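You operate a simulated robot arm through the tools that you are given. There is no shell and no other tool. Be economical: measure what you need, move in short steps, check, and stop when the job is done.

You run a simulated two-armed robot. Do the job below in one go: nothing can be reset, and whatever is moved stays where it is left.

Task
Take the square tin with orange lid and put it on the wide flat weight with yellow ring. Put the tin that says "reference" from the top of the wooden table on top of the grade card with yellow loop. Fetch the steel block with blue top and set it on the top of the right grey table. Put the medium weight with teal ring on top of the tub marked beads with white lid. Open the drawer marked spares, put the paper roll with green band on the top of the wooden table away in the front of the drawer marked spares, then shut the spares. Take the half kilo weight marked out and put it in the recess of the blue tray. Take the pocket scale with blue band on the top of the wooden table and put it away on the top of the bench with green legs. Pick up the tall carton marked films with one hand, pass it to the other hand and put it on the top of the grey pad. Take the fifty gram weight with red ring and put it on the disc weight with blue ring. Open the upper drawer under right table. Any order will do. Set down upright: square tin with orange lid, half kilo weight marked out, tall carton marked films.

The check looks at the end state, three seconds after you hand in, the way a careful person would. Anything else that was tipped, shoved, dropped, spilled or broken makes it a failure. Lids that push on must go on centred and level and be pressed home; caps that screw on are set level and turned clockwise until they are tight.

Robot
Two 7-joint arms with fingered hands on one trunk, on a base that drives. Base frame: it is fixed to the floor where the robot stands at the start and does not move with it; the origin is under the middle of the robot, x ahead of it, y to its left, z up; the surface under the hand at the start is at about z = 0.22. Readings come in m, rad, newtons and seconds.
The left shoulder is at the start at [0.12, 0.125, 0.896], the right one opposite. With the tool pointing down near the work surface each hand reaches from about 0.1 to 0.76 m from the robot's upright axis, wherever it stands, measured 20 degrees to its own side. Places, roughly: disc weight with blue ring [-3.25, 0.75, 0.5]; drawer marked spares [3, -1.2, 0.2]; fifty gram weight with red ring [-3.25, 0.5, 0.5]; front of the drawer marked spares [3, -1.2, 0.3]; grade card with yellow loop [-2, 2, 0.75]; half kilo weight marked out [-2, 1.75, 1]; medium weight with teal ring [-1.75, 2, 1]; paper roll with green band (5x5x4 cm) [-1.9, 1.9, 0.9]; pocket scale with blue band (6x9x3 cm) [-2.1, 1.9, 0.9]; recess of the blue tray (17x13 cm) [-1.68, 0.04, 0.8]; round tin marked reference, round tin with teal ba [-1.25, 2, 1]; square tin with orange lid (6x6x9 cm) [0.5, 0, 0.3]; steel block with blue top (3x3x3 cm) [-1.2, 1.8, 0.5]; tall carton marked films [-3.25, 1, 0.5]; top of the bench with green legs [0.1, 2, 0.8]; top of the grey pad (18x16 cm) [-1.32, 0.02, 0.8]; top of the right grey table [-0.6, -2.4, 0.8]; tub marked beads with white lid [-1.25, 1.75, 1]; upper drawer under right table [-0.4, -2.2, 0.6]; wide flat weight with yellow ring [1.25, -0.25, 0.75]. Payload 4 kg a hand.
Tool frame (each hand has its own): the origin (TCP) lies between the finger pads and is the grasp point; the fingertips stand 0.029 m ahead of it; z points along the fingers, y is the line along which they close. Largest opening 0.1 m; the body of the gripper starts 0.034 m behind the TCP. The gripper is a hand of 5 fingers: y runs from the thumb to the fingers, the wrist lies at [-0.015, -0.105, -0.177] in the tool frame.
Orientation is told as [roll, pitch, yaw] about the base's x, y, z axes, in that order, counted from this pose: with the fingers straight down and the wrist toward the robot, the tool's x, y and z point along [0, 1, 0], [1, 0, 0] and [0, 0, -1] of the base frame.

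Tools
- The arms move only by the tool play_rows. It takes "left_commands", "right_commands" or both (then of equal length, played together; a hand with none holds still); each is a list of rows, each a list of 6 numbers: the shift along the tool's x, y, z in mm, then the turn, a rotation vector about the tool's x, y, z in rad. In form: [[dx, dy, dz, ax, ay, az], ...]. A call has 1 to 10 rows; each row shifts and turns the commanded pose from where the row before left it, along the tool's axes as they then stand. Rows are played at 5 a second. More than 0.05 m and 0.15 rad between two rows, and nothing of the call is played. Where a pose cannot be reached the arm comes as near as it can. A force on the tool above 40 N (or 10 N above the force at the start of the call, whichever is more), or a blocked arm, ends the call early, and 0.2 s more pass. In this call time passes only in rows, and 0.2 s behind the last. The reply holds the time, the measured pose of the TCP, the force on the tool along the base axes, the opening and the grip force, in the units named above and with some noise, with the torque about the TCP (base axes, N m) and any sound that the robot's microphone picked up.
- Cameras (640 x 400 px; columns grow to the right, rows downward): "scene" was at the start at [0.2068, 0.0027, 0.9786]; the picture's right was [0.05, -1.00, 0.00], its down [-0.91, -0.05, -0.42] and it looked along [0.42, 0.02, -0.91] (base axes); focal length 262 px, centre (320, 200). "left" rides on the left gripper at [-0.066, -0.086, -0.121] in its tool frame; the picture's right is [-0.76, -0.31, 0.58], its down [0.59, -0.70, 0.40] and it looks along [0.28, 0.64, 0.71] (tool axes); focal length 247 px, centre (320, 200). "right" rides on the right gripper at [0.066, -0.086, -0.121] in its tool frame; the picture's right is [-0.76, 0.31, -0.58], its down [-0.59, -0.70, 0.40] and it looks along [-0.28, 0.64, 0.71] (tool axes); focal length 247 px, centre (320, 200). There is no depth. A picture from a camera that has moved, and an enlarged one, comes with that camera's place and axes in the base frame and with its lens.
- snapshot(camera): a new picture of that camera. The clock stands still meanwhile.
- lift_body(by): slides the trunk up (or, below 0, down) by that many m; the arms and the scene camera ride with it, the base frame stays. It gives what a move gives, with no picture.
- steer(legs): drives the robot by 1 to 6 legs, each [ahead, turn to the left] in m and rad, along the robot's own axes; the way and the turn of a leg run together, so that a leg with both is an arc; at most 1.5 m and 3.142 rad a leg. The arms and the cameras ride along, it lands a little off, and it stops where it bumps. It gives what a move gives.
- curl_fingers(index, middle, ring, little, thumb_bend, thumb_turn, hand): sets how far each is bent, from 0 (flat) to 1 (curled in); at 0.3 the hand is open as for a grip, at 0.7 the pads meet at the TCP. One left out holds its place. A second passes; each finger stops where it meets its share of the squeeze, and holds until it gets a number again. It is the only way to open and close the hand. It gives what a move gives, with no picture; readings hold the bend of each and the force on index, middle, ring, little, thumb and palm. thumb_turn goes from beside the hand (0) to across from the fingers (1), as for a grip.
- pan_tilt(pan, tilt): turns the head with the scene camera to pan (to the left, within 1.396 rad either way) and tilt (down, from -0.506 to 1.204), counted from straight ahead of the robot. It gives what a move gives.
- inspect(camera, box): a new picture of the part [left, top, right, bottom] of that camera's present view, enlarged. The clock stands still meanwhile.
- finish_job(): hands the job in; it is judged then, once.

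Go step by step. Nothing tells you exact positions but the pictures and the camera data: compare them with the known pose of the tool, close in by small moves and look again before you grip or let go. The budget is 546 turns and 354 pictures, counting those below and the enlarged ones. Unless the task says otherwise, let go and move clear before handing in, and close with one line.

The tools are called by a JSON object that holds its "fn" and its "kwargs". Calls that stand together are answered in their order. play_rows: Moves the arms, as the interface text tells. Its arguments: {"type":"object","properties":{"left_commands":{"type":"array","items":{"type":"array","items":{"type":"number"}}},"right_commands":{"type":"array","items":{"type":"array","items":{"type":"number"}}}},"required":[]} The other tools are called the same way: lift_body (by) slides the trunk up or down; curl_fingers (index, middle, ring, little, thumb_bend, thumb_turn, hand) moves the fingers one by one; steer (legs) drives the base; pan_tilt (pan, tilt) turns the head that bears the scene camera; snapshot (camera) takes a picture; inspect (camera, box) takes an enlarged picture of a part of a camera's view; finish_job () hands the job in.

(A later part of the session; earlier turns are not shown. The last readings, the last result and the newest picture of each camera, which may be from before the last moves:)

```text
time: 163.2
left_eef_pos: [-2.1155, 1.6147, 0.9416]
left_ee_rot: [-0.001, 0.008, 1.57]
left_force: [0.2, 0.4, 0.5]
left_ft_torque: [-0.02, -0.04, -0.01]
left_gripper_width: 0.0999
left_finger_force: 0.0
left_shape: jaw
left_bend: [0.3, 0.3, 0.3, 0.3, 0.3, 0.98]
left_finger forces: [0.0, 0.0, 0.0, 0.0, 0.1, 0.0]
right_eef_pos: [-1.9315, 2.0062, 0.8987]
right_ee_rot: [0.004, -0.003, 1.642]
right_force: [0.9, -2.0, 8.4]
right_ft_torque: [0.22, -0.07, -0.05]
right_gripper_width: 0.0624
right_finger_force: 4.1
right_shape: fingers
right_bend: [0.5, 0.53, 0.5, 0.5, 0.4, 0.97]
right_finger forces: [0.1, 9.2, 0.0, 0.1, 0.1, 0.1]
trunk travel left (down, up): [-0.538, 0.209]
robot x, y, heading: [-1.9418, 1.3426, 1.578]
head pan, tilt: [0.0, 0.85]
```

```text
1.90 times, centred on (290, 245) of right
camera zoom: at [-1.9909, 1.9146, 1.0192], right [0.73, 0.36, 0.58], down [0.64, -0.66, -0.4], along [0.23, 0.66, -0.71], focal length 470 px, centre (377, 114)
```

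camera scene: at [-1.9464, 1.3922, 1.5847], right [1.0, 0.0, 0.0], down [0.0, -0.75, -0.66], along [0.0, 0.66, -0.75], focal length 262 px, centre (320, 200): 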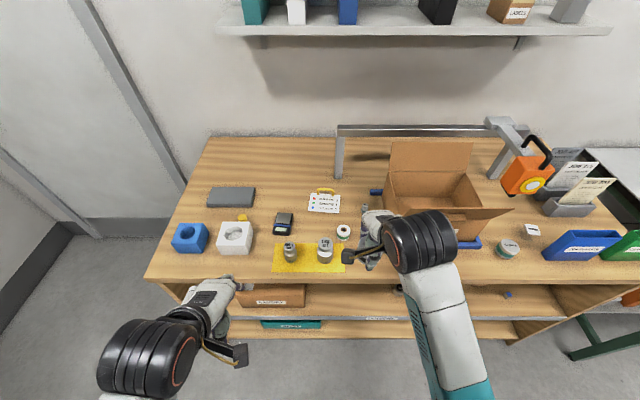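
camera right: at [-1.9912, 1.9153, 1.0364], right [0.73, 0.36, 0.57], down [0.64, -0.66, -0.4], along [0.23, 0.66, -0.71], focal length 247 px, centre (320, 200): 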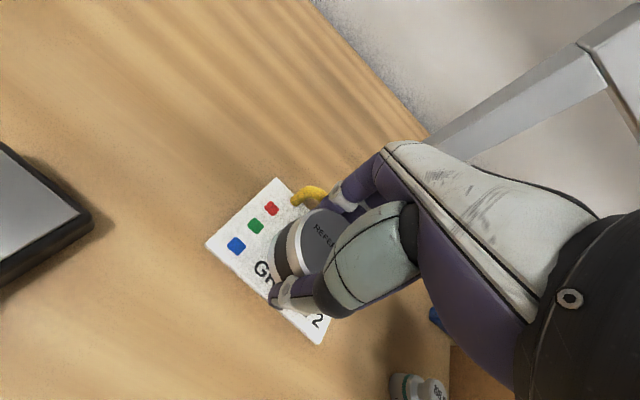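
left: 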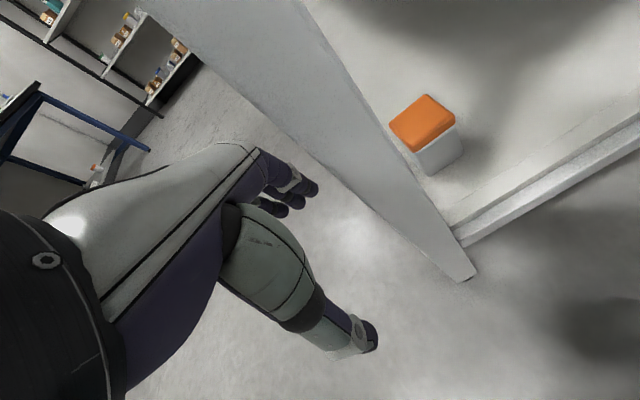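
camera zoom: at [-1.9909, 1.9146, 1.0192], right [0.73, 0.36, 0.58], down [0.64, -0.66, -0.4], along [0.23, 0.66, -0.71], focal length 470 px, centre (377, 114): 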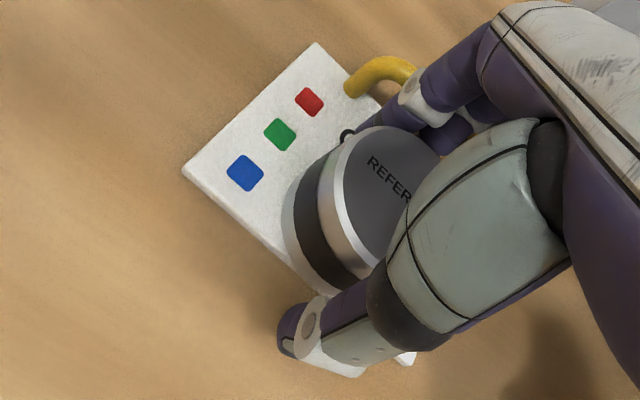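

{"fn": "play_rows", "kwargs": {"right_commands": [[0, 0, -4, 0, 0, 0]]}}

{"fn": "curl_fingers", "kwargs": {"hand": "right", "middle": 0.46, "index": 0.48, "thumb_bend": 0.3}}

{"fn": "play_rows", "kwargs": {"right_commands": [[0, 0, -10, 0, 0, 0], [0, 0, -30, 0, 0, 0]]}}

{"fn": "snapshot", "kwargs": {"camera": "right"}}

```text
time: 163.7
left_eef_pos: [-2.1148, 1.6169, 0.9413]
left_ee_rot: [0.0, 0.009, 1.573]
left_force: [-1.1, -1.1, 0.8]
left_ft_torque: [0.03, -0.01, 0.0]
left_gripper_width: 0.0997
left_finger_force: 0.0
left_shape: jaw
left_bend: [0.3, 0.3, 0.3, 0.3, 0.3, 0.98]
left_finger forces: [0.0, 0.0, 0.0, 0.0, 0.0, 0.0]
right_eef_pos: [-1.9311, 2.0035, 0.9]
right_ee_rot: [0.003, 0.004, 1.642]
right_force: [0.4, -0.4, 0.3]
right_ft_torque: [0.04, 0.03, 0.04]
right_gripper_width: 0.0622
right_finger_force: 0.6
right_shape: fingers
right_bend: [0.5, 0.5, 0.5, 0.5, 0.4, 0.97]
right_finger forces: [0.1, 0.5, 0.0, 0.0, 0.0, 0.0]
trunk travel left (down, up): [-0.538, 0.209]
robot x, y, heading: [-1.9488, 1.3457, 1.571]
head pan, tilt: [0.0, 0.85]
```

```text
time: 164.7
left_eef_pos: [-2.1152, 1.6165, 0.9428]
left_ee_rot: [0.0, 0.008, 1.571]
left_force: [0.6, 0.7, -0.1]
left_ft_torque: [0.02, -0.02, 0.0]
left_gripper_width: 0.1001
left_finger_force: 0.0
left_shape: jaw
left_bend: [0.3, 0.3, 0.3, 0.3, 0.3, 0.98]
left_finger forces: [0.0, 0.0, 0.1, 0.1, 0.1, 0.1]
right_eef_pos: [-1.9336, 2.0073, 0.9015]
right_ee_rot: [0.003, -0.002, 1.643]
right_force: [0.3, -1.3, 0.4]
right_ft_torque: [-0.02, 0.0, 0.0]
right_gripper_width: 0.0772
right_finger_force: 0.2
right_shape: fingers
right_bend: [0.48, 0.46, 0.5, 0.5, 0.3, 0.97]
right_finger forces: [0.0, 0.4, 0.0, 0.1, 0.0, 0.1]
trunk travel left (down, up): [-0.538, 0.209]
robot x, y, heading: [-1.9489, 1.3443, 1.571]
head pan, tilt: [0.0, 0.85]
```

```text
time: 165.2
left_eef_pos: [-2.1151, 1.6161, 0.942]
left_ee_rot: [-0.002, 0.008, 1.571]
left_force: [0.2, 0.0, 0.9]
left_ft_torque: [0.03, 0.01, -0.01]
left_gripper_width: 0.0997
left_finger_force: 0.1
left_shape: jaw
left_bend: [0.3, 0.3, 0.3, 0.3, 0.3, 0.98]
left_finger forces: [0.1, 0.0, 0.0, 0.1, 0.0, 0.0]
right_eef_pos: [-1.9339, 2.0061, 0.9421]
right_ee_rot: [0.003, -0.001, 1.641]
right_force: [0.0, -0.1, 0.5]
right_ft_torque: [0.03, 0.01, -0.02]
right_gripper_width: 0.0771
right_finger_force: 0.0
right_shape: fingers
right_bend: [0.48, 0.46, 0.5, 0.5, 0.3, 0.97]
right_finger forces: [0.0, 0.0, 0.0, 0.0, 0.0, 0.1]
trunk travel left (down, up): [-0.538, 0.209]
robot x, y, heading: [-1.9467, 1.3432, 1.572]
head pan, tilt: [0.0, 0.85]
```

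```text
285 pictures are left
camera right: at [-1.9923, 1.915, 1.0625], right [0.73, 0.36, 0.57], down [0.64, -0.66, -0.4], along [0.23, 0.66, -0.71], focal length 247 px, centre (320, 200)
```

right: 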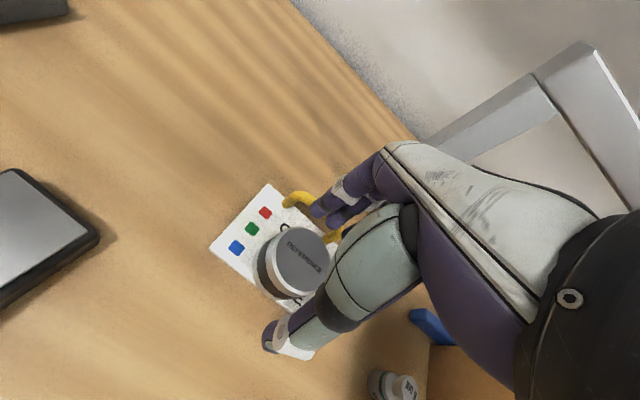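

The reference tin stands on the card. Raise and retract to look at it and the teal weight by the carton.

{"fn": "play_rows", "kwargs": {"right_commands": [[0, 0, -40, 0, 0, 0], [0, 0, -40, 0, 0, 0], [-20, -40, 0, 0, 0, 0], [-20, -40, 0, 0, 0, 0], [-20, -40, 0, 0, 0, 0], [-20, -40, 0, 0, 0, 0], [-20, -40, 0, 0, 0, 0]]}}

{"fn": "inspect", "kwargs": {"camera": "scene", "box": [260, 130, 420, 250]}}

{"fn": "snapshot", "kwargs": {"camera": "right"}}

```text
time: 166.8
left_eef_pos: [-2.1151, 1.6146, 0.9418]
left_ee_rot: [0.001, 0.009, 1.572]
left_force: [0.9, 0.3, -0.5]
left_ft_torque: [-0.02, 0.0, 0.0]
left_gripper_width: 0.0998
left_finger_force: 0.1
left_shape: jaw
left_bend: [0.3, 0.3, 0.3, 0.3, 0.3, 0.98]
left_finger forces: [0.0, 0.1, 0.1, 0.1, 0.0, 0.1]
right_eef_pos: [-1.8204, 1.8153, 1.0208]
right_ee_rot: [0.005, -0.002, 1.642]
right_force: [-0.1, -0.7, 0.0]
right_ft_torque: [-0.01, 0.04, -0.02]
right_gripper_width: 0.0775
right_finger_force: 0.1
right_shape: fingers
right_bend: [0.48, 0.46, 0.5, 0.5, 0.3, 0.98]
right_finger forces: [0.0, 0.0, 0.1, 0.0, 0.0, 0.0]
trunk travel left (down, up): [-0.538, 0.209]
robot x, y, heading: [-1.9472, 1.3442, 1.569]
head pan, tilt: [0.0, 0.85]
```

```text
3.33 times, centred on (340, 190) of scene
camera zoom: at [-1.9457, 1.4528, 1.4485], right [1.0, 0.0, 0.0], down [0.0, -0.75, -0.66], along [0.0, 0.66, -0.75], focal length 874 px, centre (253, 233)
```

zoom: 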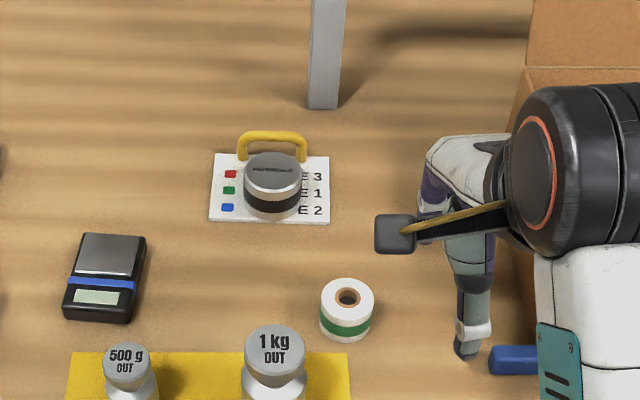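

```text
283 pictures are left
camera right: at [-1.8782, 1.7236, 1.1411], right [0.73, 0.36, 0.58], down [0.64, -0.66, -0.4], along [0.23, 0.66, -0.71], focal length 247 px, centre (320, 200)
```

right: 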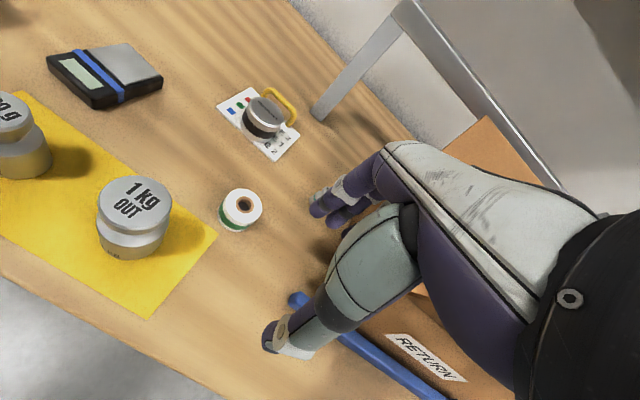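

Tin is well placed. Move the hand aside to see the teal weight and carton clearance.

{"fn": "play_rows", "kwargs": {"right_commands": [[30, -35, 0, 0, 0, 0], [30, -35, 0, 0, 0, 0], [0, -40, 0, 0, 0, 0], [0, -40, 0, 0, 0, 0], [-40, -25, 0, 0, 0, 0], [-45, 0, 0, 0, 0, 0], [-45, 0, 0, 0, 0, 0]]}}

{"fn": "inspect", "kwargs": {"camera": "scene", "box": [300, 110, 460, 230]}}

```text
time: 168.4
left_eef_pos: [-2.1143, 1.6164, 0.9413]
left_ee_rot: [-0.001, 0.009, 1.57]
left_force: [-0.2, 1.0, 0.4]
left_ft_torque: [-0.02, 0.02, 0.01]
left_gripper_width: 0.1
left_finger_force: 0.0
left_shape: jaw
left_bend: [0.3, 0.3, 0.3, 0.3, 0.3, 0.98]
left_finger forces: [0.0, 0.0, 0.1, 0.1, 0.1, 0.0]
right_eef_pos: [-1.7426, 1.68, 0.9911]
right_ee_rot: [0.003, -0.002, 1.642]
right_force: [0.3, -0.6, 0.4]
right_ft_torque: [0.02, 0.04, -0.03]
right_gripper_width: 0.0773
right_finger_force: 0.1
right_shape: fingers
right_bend: [0.48, 0.46, 0.5, 0.5, 0.3, 0.98]
right_finger forces: [0.0, 0.1, 0.0, 0.0, 0.1, 0.0]
right hand out of reach, approached as far as the arm can: row 4, 5, 6
trunk travel left (down, up): [-0.538, 0.209]
robot x, y, heading: [-1.9494, 1.3432, 1.573]
head pan, tilt: [0.0, 0.85]
```

```text
3.33 times, centred on (380, 170) of scene
camera zoom: at [-1.9448, 1.4537, 1.4484], right [1.0, 0.0, 0.0], down [0.0, -0.75, -0.66], along [0.0, 0.66, -0.75], focal length 874 px, centre (120, 300)
```

zoom: 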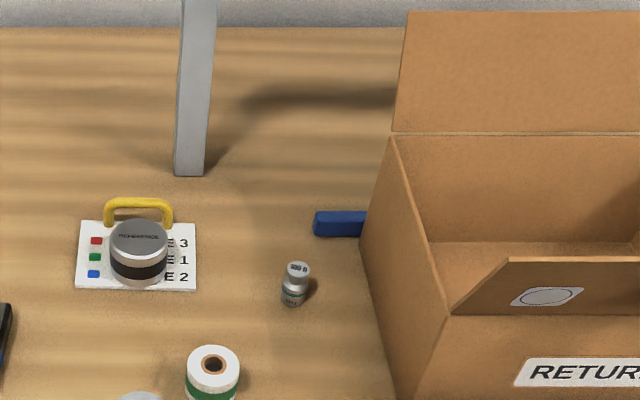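

Weight at about (-1.790, 1.973), carton wall at x≈-1.72: about 2 cm side clearance for the palm. Open fingers moderately and approach from above.

{"fn": "curl_fingers", "kwargs": {"hand": "right", "index": 0.4, "middle": 0.4, "ring": 0.4, "little": 0.4, "thumb_bend": 0.4}}

{"fn": "play_rows", "kwargs": {"right_commands": [[26, 0, -40, 0, 0, 0], [0, 10, -30, 0, 0, 0], [0, 45, 0, 0, 0, 0], [0, 45, 0, 0, 0, 0], [0, 45, 0, 0, 0, 0], [0, 45, 0, 0, 0, 0], [0, 45, 0, 0, 0, 0], [0, 45, 0, 0, 0, 0]]}}

{"fn": "snapshot", "kwargs": {"camera": "right"}}

{"fn": "inspect", "kwargs": {"camera": "scene", "box": [300, 110, 460, 230]}}

```text
time: 169.4
left_eef_pos: [-2.1152, 1.6154, 0.9415]
left_ee_rot: [-0.001, 0.009, 1.57]
left_force: [0.3, 1.0, -0.4]
left_ft_torque: [-0.02, -0.02, -0.01]
left_gripper_width: 0.0998
left_finger_force: 0.0
left_shape: jaw
left_bend: [0.3, 0.3, 0.3, 0.3, 0.3, 0.98]
left_finger forces: [0.0, 0.0, 0.0, 0.0, 0.1, 0.1]
right_eef_pos: [-1.7437, 1.6799, 0.9918]
right_ee_rot: [0.004, 0.0, 1.641]
right_force: [-0.3, -0.4, -0.1]
right_ft_torque: [0.01, 0.01, -0.03]
right_gripper_width: 0.0749
right_finger_force: 0.1
right_shape: fingers
right_bend: [0.4, 0.4, 0.4, 0.4, 0.4, 0.98]
right_finger forces: [0.0, 0.0, 0.0, 0.0, 0.1, 0.1]
trunk travel left (down, up): [-0.538, 0.209]
robot x, y, heading: [-1.9444, 1.3448, 1.571]
head pan, tilt: [0.0, 0.85]
```

```text
time: 171.2
left_eef_pos: [-2.1163, 1.6153, 0.9414]
left_ee_rot: [0.0, 0.007, 1.572]
left_force: [0.8, 0.5, 0.7]
left_ft_torque: [-0.01, 0.01, -0.01]
left_gripper_width: 0.0998
left_finger_force: 0.1
left_shape: jaw
left_bend: [0.3, 0.3, 0.3, 0.3, 0.3, 0.98]
left_finger forces: [0.1, 0.1, 0.0, 0.0, 0.0, 0.0]
right_eef_pos: [-1.7906, 1.9818, 1.0467]
right_ee_rot: [0.004, 0.001, 1.641]
right_force: [0.2, 0.0, -0.4]
right_ft_torque: [-0.03, 0.03, 0.03]
right_gripper_width: 0.0746
right_finger_force: 0.0
right_shape: fingers
right_bend: [0.4, 0.4, 0.4, 0.4, 0.4, 0.98]
right_finger forces: [0.0, 0.0, 0.0, 0.0, 0.0, 0.1]
right hand out of reach, approached as far as the arm can: row 1, 2
trunk travel left (down, up): [-0.538, 0.209]
robot x, y, heading: [-1.9466, 1.3464, 1.572]
head pan, tilt: [0.0, 0.85]
```

```text
281 pictures are left
camera right: at [-1.8494, 1.89, 1.1676], right [0.73, 0.36, 0.57], down [0.64, -0.66, -0.4], along [0.23, 0.66, -0.71], focal length 247 px, centre (320, 200)
```

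right: 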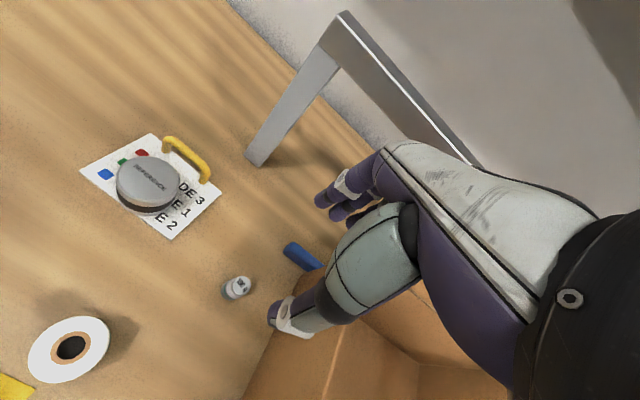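

```text
3.33 times, centred on (380, 170) of scene
camera zoom: at [-1.9466, 1.4549, 1.4483], right [1.0, 0.0, 0.0], down [0.0, -0.75, -0.66], along [0.0, 0.66, -0.75], focal length 874 px, centre (120, 300)
```

zoom: 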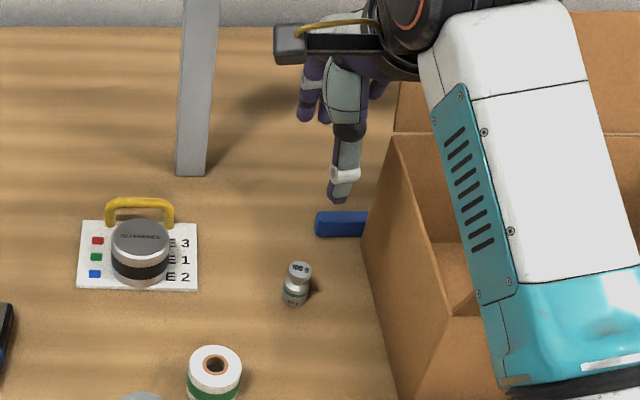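

{"fn": "play_rows", "kwargs": {"right_commands": [[1, -9, 35, 0, 0, 0], [0, 0, 35, 0, 0, 0], [0, 0, 20, 0, 0, 0]]}}

{"fn": "snapshot", "kwargs": {"camera": "right"}}

{"fn": "inspect", "kwargs": {"camera": "scene", "box": [300, 110, 460, 230]}}

```text
time: 172.1
left_eef_pos: [-2.1164, 1.6156, 0.9421]
left_ee_rot: [0.0, 0.008, 1.571]
left_force: [-1.2, -0.7, 0.3]
left_ft_torque: [-0.04, 0.04, 0.0]
left_gripper_width: 0.1
left_finger_force: 0.1
left_shape: jaw
left_bend: [0.3, 0.3, 0.3, 0.3, 0.3, 0.98]
left_finger forces: [0.0, 0.0, 0.0, 0.0, 0.0, 0.1]
right_eef_pos: [-1.79, 1.9718, 0.9599]
right_ee_rot: [0.003, 0.0, 1.641]
right_force: [0.0, -0.1, 0.2]
right_ft_torque: [0.0, -0.02, 0.02]
right_gripper_width: 0.0748
right_finger_force: 0.0
right_shape: fingers
right_bend: [0.4, 0.4, 0.4, 0.4, 0.4, 0.98]
right_finger forces: [0.1, 0.1, 0.0, 0.0, 0.1, 0.0]
trunk travel left (down, up): [-0.538, 0.209]
robot x, y, heading: [-1.9461, 1.3436, 1.568]
head pan, tilt: [0.0, 0.85]
```

```text
279 pictures are left
camera right: at [-1.8489, 1.8805, 1.081], right [0.73, 0.36, 0.58], down [0.64, -0.66, -0.4], along [0.23, 0.66, -0.71], focal length 247 px, centre (320, 200)
```

right: 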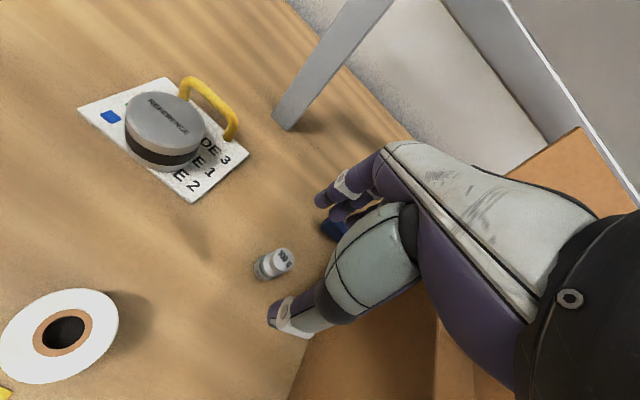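

```text
3.33 times, centred on (380, 170) of scene
camera zoom: at [-1.9464, 1.454, 1.4484], right [1.0, 0.0, 0.0], down [0.0, -0.75, -0.66], along [0.0, 0.66, -0.75], focal length 874 px, centre (120, 300)
```

zoom: 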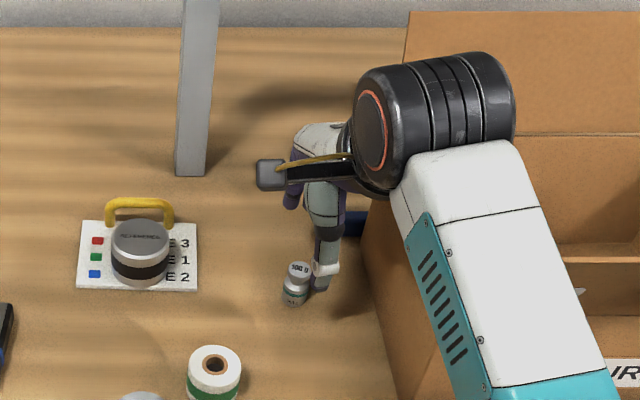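

{"fn": "play_rows", "kwargs": {"right_commands": [[1, 2, 25, 0, 0, 0], [0, 0, 25, 0, 0, 0], [0, 0, 11, 0, 0, 0]]}}

{"fn": "snapshot", "kwargs": {"camera": "right"}}

```text
time: 172.8
left_eef_pos: [-2.1159, 1.6145, 0.942]
left_ee_rot: [0.001, 0.006, 1.57]
left_force: [0.1, 0.6, -0.5]
left_ft_torque: [0.0, 0.03, 0.0]
left_gripper_width: 0.0999
left_finger_force: 0.0
left_shape: jaw
left_bend: [0.3, 0.3, 0.3, 0.3, 0.3, 0.98]
left_finger forces: [0.1, 0.0, 0.0, 0.1, 0.0, 0.0]
right_eef_pos: [-1.7925, 1.9732, 0.8983]
right_ee_rot: [0.001, -0.002, 1.645]
right_force: [-1.2, 0.0, 0.3]
right_ft_torque: [0.03, 0.02, 0.02]
right_gripper_width: 0.0749
right_finger_force: 0.0
right_shape: fingers
right_bend: [0.4, 0.4, 0.4, 0.4, 0.4, 0.98]
right_finger forces: [0.0, 0.0, 0.0, 0.0, 0.1, 0.0]
trunk travel left (down, up): [-0.538, 0.209]
robot x, y, heading: [-1.9468, 1.343, 1.574]
head pan, tilt: [0.0, 0.85]
```

```text
277 pictures are left
camera right: at [-1.8506, 1.8803, 1.0177], right [0.73, 0.36, 0.58], down [0.64, -0.66, -0.4], along [0.23, 0.66, -0.71], focal length 247 px, centre (320, 200)
```

right: 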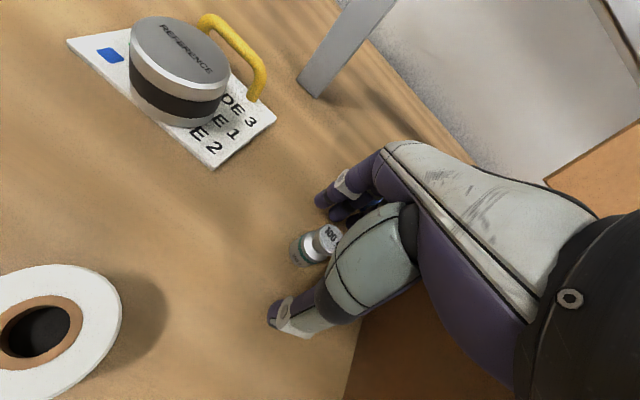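

{"fn": "curl_fingers", "kwargs": {"hand": "right", "index": 0.58, "middle": 0.58, "thumb_bend": 0.58}}

{"fn": "inspect", "kwargs": {"camera": "right", "box": [240, 160, 400, 340]}}

```text
time: 173.8
left_eef_pos: [-2.1152, 1.6156, 0.9406]
left_ee_rot: [0.0, 0.009, 1.57]
left_force: [0.0, -0.2, 0.0]
left_ft_torque: [0.0, 0.0, -0.01]
left_gripper_width: 0.0998
left_finger_force: 0.1
left_shape: jaw
left_bend: [0.3, 0.3, 0.3, 0.3, 0.3, 0.98]
left_finger forces: [0.1, 0.0, 0.0, 0.0, 0.1, 0.1]
right_eef_pos: [-1.792, 1.9715, 0.8961]
right_ee_rot: [0.004, 0.0, 1.643]
right_force: [-0.2, 0.3, 0.1]
right_ft_torque: [-0.02, -0.04, 0.0]
right_gripper_width: 0.0335
right_finger_force: 0.1
right_shape: fingers
right_bend: [0.57, 0.57, 0.4, 0.4, 0.57, 0.98]
right_finger forces: [0.0, 0.0, 0.1, 0.1, 0.1, 0.0]
trunk travel left (down, up): [-0.538, 0.209]
robot x, y, heading: [-1.9433, 1.3451, 1.567]
head pan, tilt: [0.0, 0.85]
```

```text
2.22 times, centred on (320, 250) of right
camera zoom: at [-1.8505, 1.8804, 1.0181], right [0.73, 0.36, 0.57], down [0.64, -0.66, -0.4], along [0.23, 0.66, -0.71], focal length 549 px, centre (320, 89)
```

zoom: 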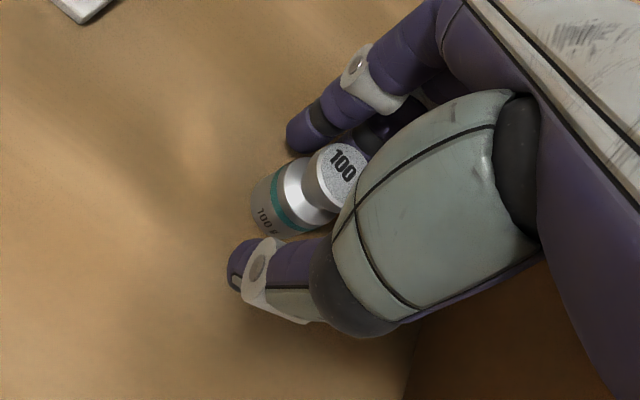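

{"fn": "curl_fingers", "kwargs": {"hand": "right", "index": 0.64, "middle": 0.64, "thumb_bend": 0.64}}

{"fn": "inspect", "kwargs": {"camera": "right", "box": [240, 160, 400, 340]}}

```text
time: 174.8
left_eef_pos: [-2.1158, 1.6171, 0.9414]
left_ee_rot: [0.002, 0.008, 1.574]
left_force: [0.0, 1.0, -0.2]
left_ft_torque: [0.02, 0.0, 0.02]
left_gripper_width: 0.1
left_finger_force: 0.2
left_shape: jaw
left_bend: [0.3, 0.3, 0.3, 0.3, 0.3, 0.98]
left_finger forces: [0.0, 0.0, 0.0, 0.1, 0.1, 0.1]
right_eef_pos: [-1.7927, 1.9715, 0.8974]
right_ee_rot: [0.004, 0.0, 1.642]
right_force: [-0.2, 0.2, 0.3]
right_ft_torque: [0.0, -0.02, 0.01]
right_gripper_width: 0.018
right_finger_force: 0.3
right_shape: fingers
right_bend: [0.63, 0.64, 0.4, 0.4, 0.63, 0.98]
right_finger forces: [0.8, 0.0, 0.0, 0.0, 0.6, 0.0]
trunk travel left (down, up): [-0.538, 0.209]
robot x, y, heading: [-1.9471, 1.3426, 1.569]
head pan, tilt: [0.0, 0.85]
```

```text
2.22 times, centred on (320, 250) of right
camera zoom: at [-1.8505, 1.8804, 1.0181], right [0.73, 0.36, 0.57], down [0.64, -0.66, -0.4], along [0.23, 0.66, -0.71], focal length 549 px, centre (320, 89)
```

zoom: 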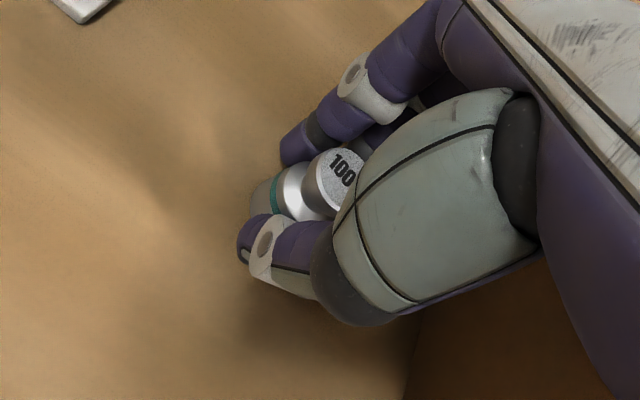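

{"fn": "curl_fingers", "kwargs": {"hand": "right", "index": 0.72, "middle": 0.72, "thumb_bend": 0.72}}

{"fn": "inspect", "kwargs": {"camera": "right", "box": [240, 160, 400, 340]}}

```text
time: 175.8
left_eef_pos: [-2.1168, 1.6164, 0.9417]
left_ee_rot: [-0.001, 0.009, 1.571]
left_force: [0.8, 0.1, -0.1]
left_ft_torque: [-0.03, 0.03, 0.01]
left_gripper_width: 0.1
left_finger_force: 0.0
left_shape: jaw
left_bend: [0.3, 0.3, 0.3, 0.3, 0.3, 0.98]
left_finger forces: [0.0, 0.1, 0.0, 0.0, 0.1, 0.0]
right_eef_pos: [-1.7923, 1.9718, 0.8964]
right_ee_rot: [0.005, 0.001, 1.643]
right_force: [-0.1, 0.0, 0.2]
right_ft_torque: [0.0, 0.0, 0.02]
right_gripper_width: 0.0143
right_finger_force: 8.0
right_shape: fingers
right_bend: [0.65, 0.68, 0.4, 0.4, 0.66, 0.96]
right_finger forces: [4.5, 3.3, 0.1, 0.1, 7.7, 0.0]
trunk travel left (down, up): [-0.538, 0.209]
robot x, y, heading: [-1.9483, 1.3456, 1.571]
head pan, tilt: [0.0, 0.85]
```

```text
2.22 times, centred on (320, 250) of right
camera zoom: at [-1.8504, 1.8804, 1.0181], right [0.73, 0.36, 0.57], down [0.64, -0.66, -0.4], along [0.23, 0.66, -0.71], focal length 549 px, centre (320, 89)
```

zoom: 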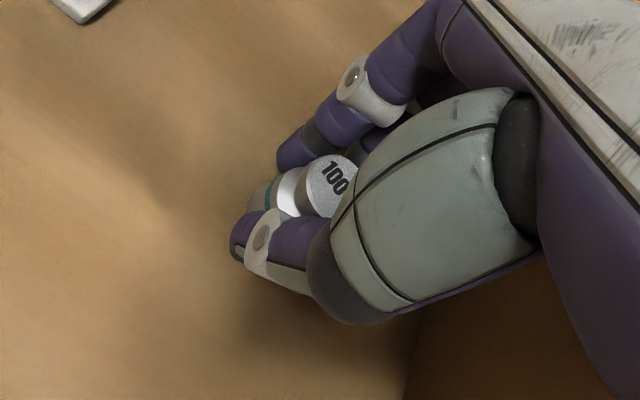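

Gripped. Lift and check.

{"fn": "play_rows", "kwargs": {"right_commands": [[0, 0, -20, 0, 0, 0], [0, 0, -40, 0, 0, 0], [0, 0, -40, 0, 0, 0], [0, 0, -40, 0, 0, 0], [0, 0, -40, 0, 0, 0]]}}

{"fn": "inspect", "kwargs": {"camera": "right", "box": [240, 160, 400, 340]}}

```text
time: 177.1
left_eef_pos: [-2.1153, 1.6146, 0.9404]
left_ee_rot: [0.0, 0.008, 1.57]
left_force: [0.2, -0.1, 0.7]
left_ft_torque: [-0.02, 0.01, 0.0]
left_gripper_width: 0.0998
left_finger_force: 0.1
left_shape: jaw
left_bend: [0.3, 0.3, 0.3, 0.3, 0.3, 0.98]
left_finger forces: [0.0, 0.1, 0.1, 0.0, 0.1, 0.1]
right_eef_pos: [-1.7929, 1.9685, 1.0762]
right_ee_rot: [0.003, -0.001, 1.643]
right_force: [0.3, 0.5, -1.2]
right_ft_torque: [0.01, -0.04, -0.01]
right_gripper_width: 0.0142
right_finger_force: 8.4
right_shape: fingers
right_bend: [0.65, 0.68, 0.4, 0.4, 0.66, 0.96]
right_finger forces: [4.5, 3.2, 0.0, 0.0, 7.6, 0.0]
trunk travel left (down, up): [-0.538, 0.209]
robot x, y, heading: [-1.9436, 1.3473, 1.569]
head pan, tilt: [0.0, 0.85]
```

```text
2.22 times, centred on (320, 250) of right
camera zoom: at [-1.8515, 1.8775, 1.1979], right [0.73, 0.36, 0.57], down [0.64, -0.66, -0.4], along [0.23, 0.66, -0.71], focal length 549 px, centre (320, 89)
```

zoom: 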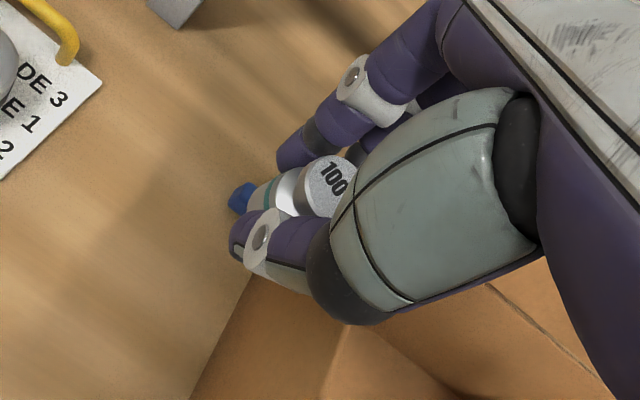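

Held upright. Retract and drive back to the beads tub side.

{"fn": "play_rows", "kwargs": {"right_commands": [[30, -40, -10, 0, 0, 0], [20, -42, -10, 0, 0, 0], [0, -45, 0, 0, 0, 0], [0, -45, 0, 0, 0, 0], [0, -45, 0, 0, 0, 0], [0, -45, 0, 0, 0, 0]]}}

{"fn": "steer", "kwargs": {"legs": [[-0.5, 0], [0, -0.9], [0.75, 0], [0, 0.9]]}}

{"fn": "snapshot", "kwargs": {"camera": "scene"}}

```text
refused: row 1 steps farther than a row can; nothing moved
```

```text
time: 188.3
left_eef_pos: [-1.5586, 1.566, 0.943]
left_ee_rot: [0.001, 0.01, 1.597]
left_force: [1.0, -0.4, -0.1]
left_ft_torque: [0.0, -0.01, -0.04]
left_gripper_width: 0.0997
left_finger_force: 0.0
left_shape: jaw
left_bend: [0.3, 0.3, 0.3, 0.3, 0.3, 0.98]
left_finger forces: [0.0, 0.1, 0.1, 0.0, 0.0, 0.0]
right_eef_pos: [-1.2435, 1.9269, 1.0753]
right_ee_rot: [0.003, 0.002, 1.669]
right_force: [0.4, -0.8, -1.3]
right_ft_torque: [-0.01, 0.0, 0.03]
right_gripper_width: 0.0137
right_finger_force: 7.5
right_shape: fingers
right_bend: [0.65, 0.68, 0.4, 0.4, 0.66, 0.96]
right_finger forces: [4.4, 3.1, 0.0, 0.0, 6.9, 0.1]
trunk travel left (down, up): [-0.538, 0.209]
robot x, y, heading: [-1.3836, 1.2996, 1.602]
head pan, tilt: [0.0, 0.85]
```

```text
272 pictures are left
camera scene: at [-1.384, 1.4077, 1.4483], right [1.0, 0.03, 0.0], down [0.02, -0.75, -0.66], along [-0.02, 0.66, -0.75], focal length 262 px, centre (320, 200)
```

scene: 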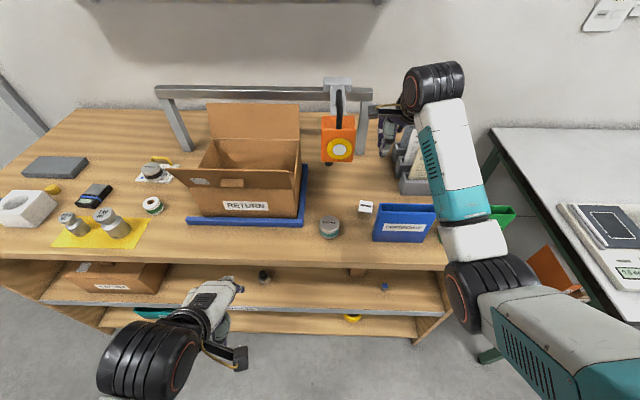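

My retract was refused (row too long) but nothing was touched. Move the weight over the beads tub and look.

{"fn": "play_rows", "kwargs": {"right_commands": [[16, -24, 0, 0, 0, 0], [15, -23, 0, 0, 0, 0]]}}

{"fn": "snapshot", "kwargs": {"camera": "right"}}

{"fn": "inspect", "kwargs": {"camera": "scene", "box": [310, 110, 470, 250]}}

```text
time: 188.9
left_eef_pos: [-1.5576, 1.5645, 0.9415]
left_ee_rot: [0.001, 0.01, 1.597]
left_force: [0.4, -0.4, -0.2]
left_ft_torque: [0.0, 0.01, -0.01]
left_gripper_width: 0.0999
left_finger_force: 0.0
left_shape: jaw
left_bend: [0.3, 0.3, 0.3, 0.3, 0.3, 0.98]
left_finger forces: [0.1, 0.0, 0.0, 0.0, 0.1, 0.1]
right_eef_pos: [-1.2684, 1.8768, 1.075]
right_ee_rot: [0.001, 0.0, 1.67]
right_force: [-0.6, 0.2, -0.7]
right_ft_torque: [0.0, 0.01, 0.02]
right_gripper_width: 0.0135
right_finger_force: 7.2
right_shape: fingers
right_bend: [0.65, 0.68, 0.4, 0.4, 0.66, 0.96]
right_finger forces: [4.2, 3.2, 0.0, 0.0, 7.1, 0.0]
trunk travel left (down, up): [-0.538, 0.209]
robot x, y, heading: [-1.3814, 1.2977, 1.597]
head pan, tilt: [0.0, 0.85]
```

```text
271 pictures are left
camera right: at [-1.3244, 1.7837, 1.1961], right [0.72, 0.38, 0.58], down [0.65, -0.64, -0.4], along [0.22, 0.67, -0.71], focal length 247 px, centre (320, 200)
```

right: 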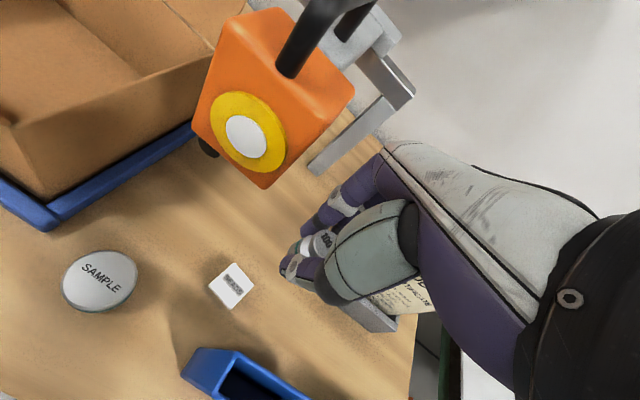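

```text
2.86 times, centred on (390, 180) of scene
camera zoom: at [-1.384, 1.4074, 1.4484], right [1.0, 0.03, 0.0], down [0.02, -0.75, -0.66], along [-0.02, 0.66, -0.75], focal length 749 px, centre (120, 257)
```

zoom: 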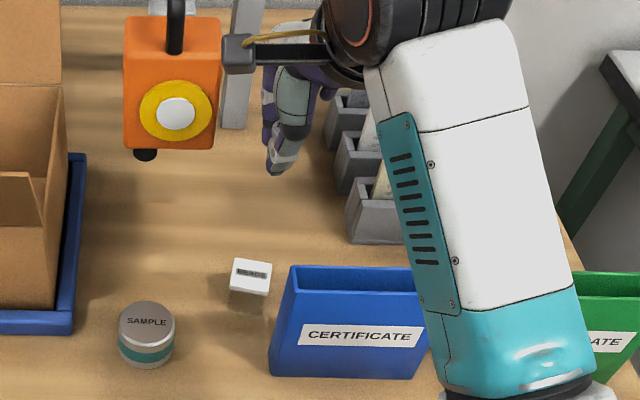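

{"fn": "play_rows", "kwargs": {"right_commands": [[1, -4, 40, 0, 0, 0], [0, 0, 40, 0, 0, 0], [0, 0, 25, 0, 0, 0]]}}

{"fn": "inspect", "kwargs": {"camera": "right", "box": [200, 160, 400, 340]}}

{"fn": "inspect", "kwargs": {"camera": "scene", "box": [330, 160, 410, 230]}}

```text
time: 189.7
left_eef_pos: [-1.5566, 1.5647, 0.9407]
left_ee_rot: [0.001, 0.007, 1.597]
left_force: [0.3, -0.3, -0.1]
left_ft_torque: [0.01, -0.01, 0.0]
left_gripper_width: 0.1001
left_finger_force: 0.1
left_shape: jaw
left_bend: [0.3, 0.3, 0.3, 0.3, 0.3, 0.98]
left_finger forces: [0.0, 0.1, 0.0, 0.1, 0.0, 0.0]
right_eef_pos: [-1.27, 1.8767, 0.9701]
right_ee_rot: [0.002, 0.001, 1.67]
right_force: [-0.1, 0.3, -0.6]
right_ft_torque: [-0.03, 0.0, 0.01]
right_gripper_width: 0.0137
right_finger_force: 7.4
right_shape: fingers
right_bend: [0.65, 0.68, 0.4, 0.4, 0.66, 0.96]
right_finger forces: [4.4, 3.2, 0.0, 0.1, 7.1, 0.1]
trunk travel left (down, up): [-0.538, 0.209]
robot x, y, heading: [-1.3821, 1.3032, 1.596]
head pan, tilt: [0.0, 0.85]
```

```text
2.22 times, centred on (300, 250) of right
camera zoom: at [-1.3264, 1.7829, 1.0911], right [0.72, 0.38, 0.58], down [0.65, -0.64, -0.4], along [0.22, 0.67, -0.71], focal length 549 px, centre (364, 89)
```

zoom: 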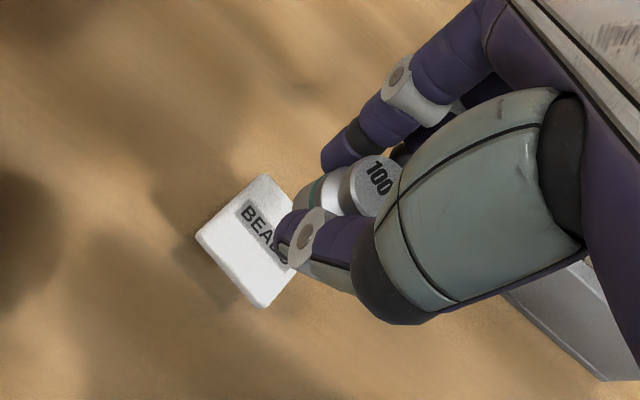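

```text
5.71 times, centred on (370, 195) of scene
camera zoom: at [-1.3838, 1.4075, 1.4484], right [1.0, 0.03, 0.0], down [0.02, -0.75, -0.66], along [-0.02, 0.66, -0.75], focal length 1499 px, centre (34, 229)
```

zoom: 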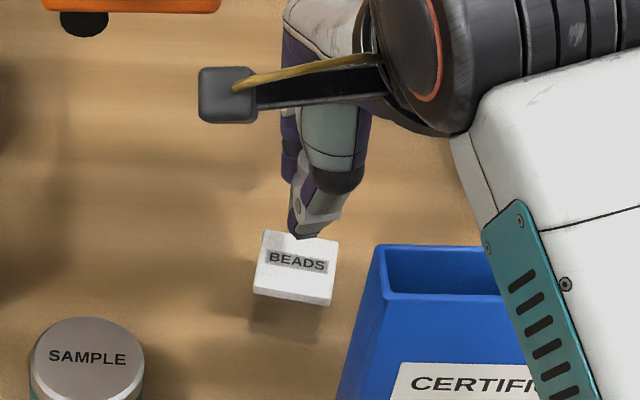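

{"fn": "play_rows", "kwargs": {"right_commands": [[0, -3, 12, 0, 0, 0], [0, 0, 10, 0, 0, 0], [0, 0, 4, 0, 0, 0]]}}

{"fn": "inspect", "kwargs": {"camera": "right", "box": [200, 160, 400, 340]}}

{"fn": "inspect", "kwargs": {"camera": "scene", "box": [330, 160, 410, 230]}}

```text
time: 190.5
left_eef_pos: [-1.5573, 1.564, 0.9416]
left_ee_rot: [0.0, 0.008, 1.595]
left_force: [0.5, -0.4, -0.8]
left_ft_torque: [0.02, -0.02, -0.01]
left_gripper_width: 0.0999
left_finger_force: 0.1
left_shape: jaw
left_bend: [0.3, 0.3, 0.3, 0.3, 0.3, 0.98]
left_finger forces: [0.0, 0.0, 0.0, 0.0, 0.1, 0.0]
right_eef_pos: [-1.2694, 1.8713, 0.9461]
right_ee_rot: [0.003, 0.0, 1.667]
right_force: [0.1, 0.1, -0.6]
right_ft_torque: [0.02, -0.01, -0.02]
right_gripper_width: 0.0139
right_finger_force: 7.2
right_shape: fingers
right_bend: [0.65, 0.68, 0.4, 0.4, 0.66, 0.96]
right_finger forces: [4.3, 3.3, 0.0, 0.0, 7.0, 0.0]
trunk travel left (down, up): [-0.538, 0.209]
robot x, y, heading: [-1.3809, 1.3003, 1.6]
head pan, tilt: [0.0, 0.85]
```

```text
2.22 times, centred on (300, 250) of right
camera zoom: at [-1.3269, 1.7784, 1.066], right [0.72, 0.38, 0.57], down [0.65, -0.64, -0.4], along [0.22, 0.67, -0.71], focal length 549 px, centre (364, 89)
```

zoom: 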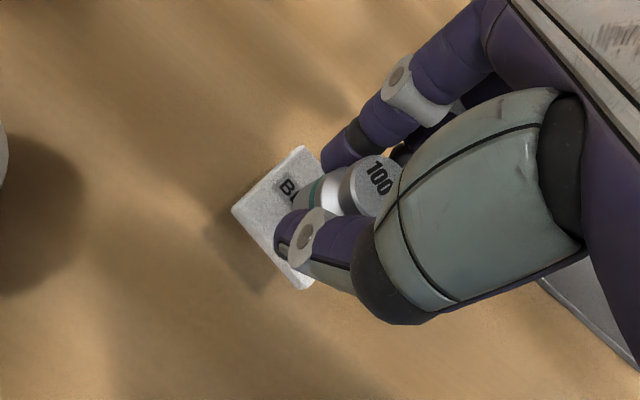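

```text
5.71 times, centred on (370, 195) of scene
camera zoom: at [-1.3839, 1.4076, 1.4484], right [1.0, 0.03, 0.0], down [0.02, -0.75, -0.66], along [-0.02, 0.66, -0.75], focal length 1499 px, centre (34, 229)
```

zoom: 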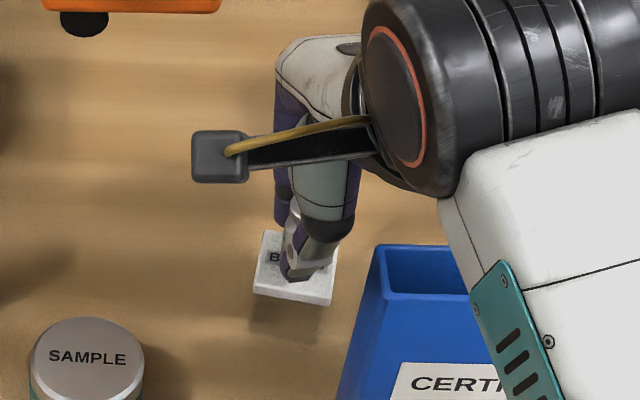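

{"fn": "play_rows", "kwargs": {"right_commands": [[0, 0, 3, 0, 0, 0], [0, 0, 2, 0, 0, 0], [0, 0, 2, 0, 0, 0]]}}

{"fn": "inspect", "kwargs": {"camera": "right", "box": [200, 160, 400, 340]}}

```text
time: 191.3
left_eef_pos: [-1.557, 1.5642, 0.9411]
left_ee_rot: [0.0, 0.008, 1.596]
left_force: [0.7, 0.3, 0.3]
left_ft_torque: [0.02, 0.0, 0.0]
left_gripper_width: 0.0998
left_finger_force: 0.1
left_shape: jaw
left_bend: [0.3, 0.3, 0.3, 0.3, 0.3, 0.98]
left_finger forces: [0.0, 0.1, 0.1, 0.0, 0.1, 0.1]
right_eef_pos: [-1.2698, 1.8699, 0.9394]
right_ee_rot: [0.003, 0.0, 1.671]
right_force: [-0.1, -0.1, -1.3]
right_ft_torque: [0.0, 0.01, -0.04]
right_gripper_width: 0.0135
right_finger_force: 7.4
right_shape: fingers
right_bend: [0.65, 0.68, 0.4, 0.4, 0.66, 0.96]
right_finger forces: [4.3, 3.3, 0.0, 0.0, 7.0, 0.0]
trunk travel left (down, up): [-0.538, 0.209]
robot x, y, heading: [-1.3831, 1.3, 1.598]
head pan, tilt: [0.0, 0.85]
```

```text
2.22 times, centred on (300, 250) of right
camera zoom: at [-1.3265, 1.7774, 1.0599], right [0.72, 0.38, 0.57], down [0.65, -0.64, -0.4], along [0.22, 0.67, -0.71], focal length 549 px, centre (364, 89)
```

zoom: 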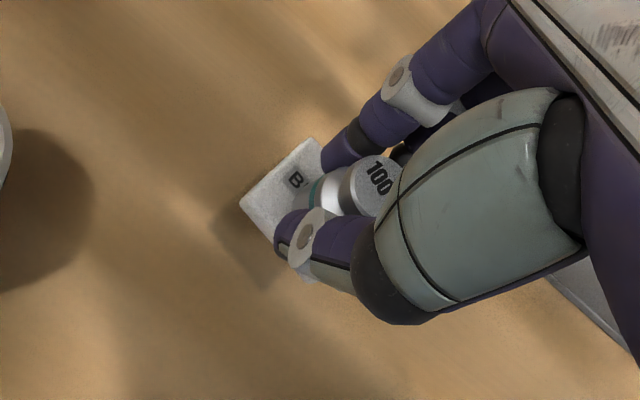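

{"fn": "play_rows", "kwargs": {"right_commands": [[0, 2, 1, 0, 0, 0], [0, 0, 2, 0, 0, 0], [0, 0, 1, 0, 0, 0]]}}

```text
time: 192.1
left_eef_pos: [-1.5571, 1.5662, 0.941]
left_ee_rot: [0.0, 0.008, 1.597]
left_force: [-0.8, -0.1, -0.4]
left_ft_torque: [0.01, 0.0, -0.03]
left_gripper_width: 0.0999
left_finger_force: 0.2
left_shape: jaw
left_bend: [0.3, 0.3, 0.3, 0.3, 0.3, 0.98]
left_finger forces: [0.0, 0.0, 0.1, 0.1, 0.1, 0.0]
right_eef_pos: [-1.271, 1.872, 0.9355]
right_ee_rot: [0.005, -0.003, 1.668]
right_force: [2.0, 0.6, 5.4]
right_ft_torque: [-0.01, -0.02, -0.01]
right_gripper_width: 0.0132
right_finger_force: 9.1
right_shape: fingers
right_bend: [0.65, 0.68, 0.4, 0.4, 0.67, 0.96]
right_finger forces: [4.9, 4.7, 0.1, 0.0, 8.2, 0.0]
trunk travel left (down, up): [-0.538, 0.209]
robot x, y, heading: [-1.3845, 1.3023, 1.601]
head pan, tilt: [0.0, 0.85]
```

Contact. Open gently: thumb and fingers in small steps.

{"fn": "curl_fingers", "kwargs": {"hand": "right", "index": 0.61, "middle": 0.61, "thumb_bend": 0.61}}

{"fn": "curl_fingers", "kwargs": {"hand": "right", "index": 0.48, "middle": 0.48, "thumb_bend": 0.48}}

{"fn": "inspect", "kwargs": {"camera": "right", "box": [200, 160, 400, 340]}}

```text
time: 193.1
left_eef_pos: [-1.5567, 1.5657, 0.9415]
left_ee_rot: [0.001, 0.01, 1.599]
left_force: [0.2, 0.6, 0.3]
left_ft_torque: [0.0, -0.01, -0.01]
left_gripper_width: 0.0998
left_finger_force: 0.1
left_shape: jaw
left_bend: [0.3, 0.3, 0.3, 0.3, 0.3, 0.98]
left_finger forces: [0.0, 0.0, 0.0, 0.1, 0.0, 0.1]
right_eef_pos: [-1.2704, 1.8712, 0.9341]
right_ee_rot: [0.004, -0.001, 1.668]
right_force: [-0.1, 0.5, 0.2]
right_ft_torque: [0.01, 0.0, 0.0]
right_gripper_width: 0.0223
right_finger_force: 0.0
right_shape: fingers
right_bend: [0.61, 0.61, 0.4, 0.4, 0.61, 0.97]
right_finger forces: [0.0, 0.0, 0.0, 0.1, 0.0, 0.1]
trunk travel left (down, up): [-0.538, 0.209]
robot x, y, heading: [-1.3795, 1.2993, 1.598]
head pan, tilt: [0.0, 0.85]
```

```text
time: 194.1
left_eef_pos: [-1.5562, 1.5637, 0.9414]
left_ee_rot: [0.0, 0.009, 1.597]
left_force: [0.3, -0.1, 0.3]
left_ft_torque: [0.01, 0.0, 0.02]
left_gripper_width: 0.0998
left_finger_force: 0.0
left_shape: jaw
left_bend: [0.3, 0.3, 0.3, 0.3, 0.3, 0.98]
left_finger forces: [0.1, 0.0, 0.0, 0.0, 0.0, 0.0]
right_eef_pos: [-1.2708, 1.8723, 0.9343]
right_ee_rot: [0.005, -0.001, 1.666]
right_force: [0.5, 0.3, -0.6]
right_ft_torque: [-0.01, -0.01, 0.0]
right_gripper_width: 0.0546
right_finger_force: 0.0
right_shape: fingers
right_bend: [0.48, 0.48, 0.4, 0.4, 0.48, 0.97]
right_finger forces: [0.1, 0.0, 0.0, 0.0, 0.1, 0.1]
trunk travel left (down, up): [-0.538, 0.209]
robot x, y, heading: [-1.3822, 1.3019, 1.599]
head pan, tilt: [0.0, 0.85]
```

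```text
2.22 times, centred on (300, 250) of right
camera zoom: at [-1.3276, 1.7789, 1.0556], right [0.72, 0.38, 0.57], down [0.65, -0.64, -0.4], along [0.22, 0.67, -0.71], focal length 549 px, centre (364, 89)
```

zoom: 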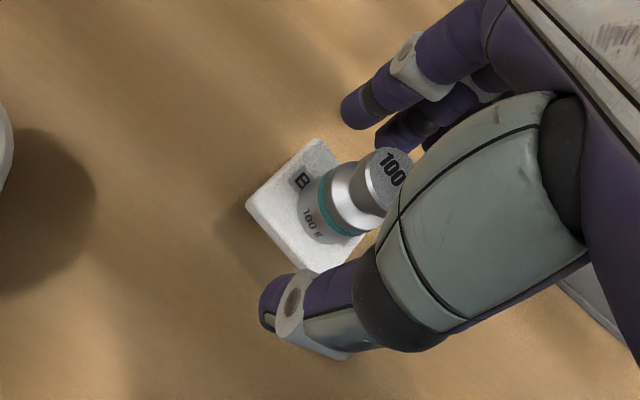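

Standing well. Raise straight and retract.

{"fn": "play_rows", "kwargs": {"right_commands": [[0, 0, -20, 0, 0, 0], [0, 0, -40, 0, 0, 0], [0, 0, -40, 0, 0, 0], [0, 0, -40, 0, 0, 0], [0, -45, 0, 0, 0, 0], [0, -45, 0, 0, 0, 0], [0, -45, 0, 0, 0, 0], [0, -40, 0, 0, 0, 0]]}}

{"fn": "snapshot", "kwargs": {"camera": "scene"}}

{"fn": "inspect", "kwargs": {"camera": "scene", "box": [300, 100, 460, 250]}}

```text
time: 195.9
left_eef_pos: [-1.5567, 1.5654, 0.9415]
left_ee_rot: [-0.001, 0.007, 1.596]
left_force: [0.0, -0.3, 0.3]
left_ft_torque: [-0.01, -0.01, -0.03]
left_gripper_width: 0.1
left_finger_force: 0.1
left_shape: jaw
left_bend: [0.3, 0.3, 0.3, 0.3, 0.3, 0.98]
left_finger forces: [0.0, 0.0, 0.0, 0.1, 0.1, 0.0]
right_eef_pos: [-1.2498, 1.6972, 1.0733]
right_ee_rot: [0.004, -0.003, 1.669]
right_force: [0.0, 0.1, 0.6]
right_ft_torque: [-0.03, 0.04, 0.01]
right_gripper_width: 0.0551
right_finger_force: 0.0
right_shape: fingers
right_bend: [0.48, 0.48, 0.4, 0.4, 0.48, 0.97]
right_finger forces: [0.1, 0.0, 0.0, 0.1, 0.1, 0.0]
trunk travel left (down, up): [-0.538, 0.209]
robot x, y, heading: [-1.3822, 1.3011, 1.597]
head pan, tilt: [0.0, 0.85]
```

```text
263 pictures are left
camera scene: at [-1.3837, 1.4067, 1.4485], right [1.0, 0.03, 0.0], down [0.02, -0.75, -0.66], along [-0.02, 0.66, -0.75], focal length 262 px, centre (320, 200)
```

scene: 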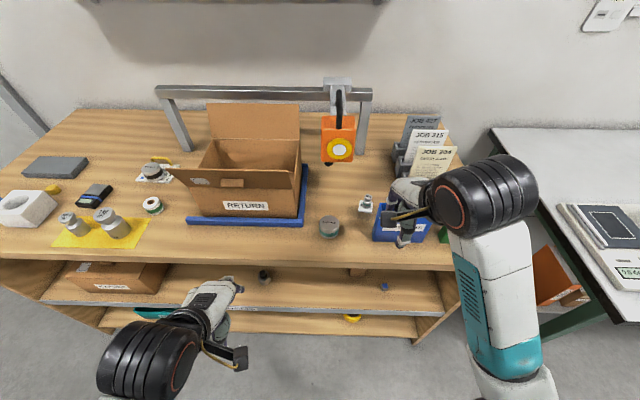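

```text
2.67 times, centred on (380, 175) of scene
camera zoom: at [-1.3837, 1.4067, 1.4485], right [1.0, 0.03, 0.0], down [0.02, -0.75, -0.66], along [-0.02, 0.66, -0.75], focal length 700 px, centre (160, 267)
```

zoom: 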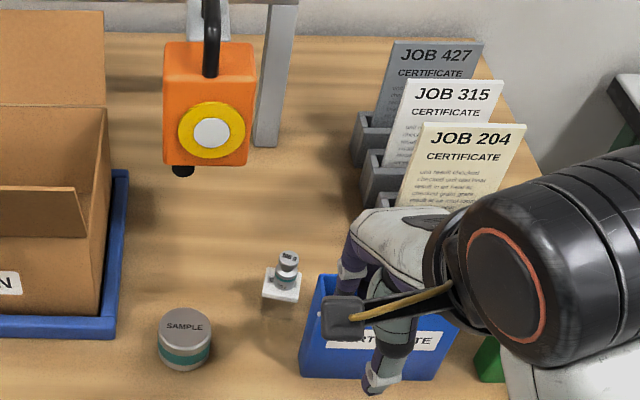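

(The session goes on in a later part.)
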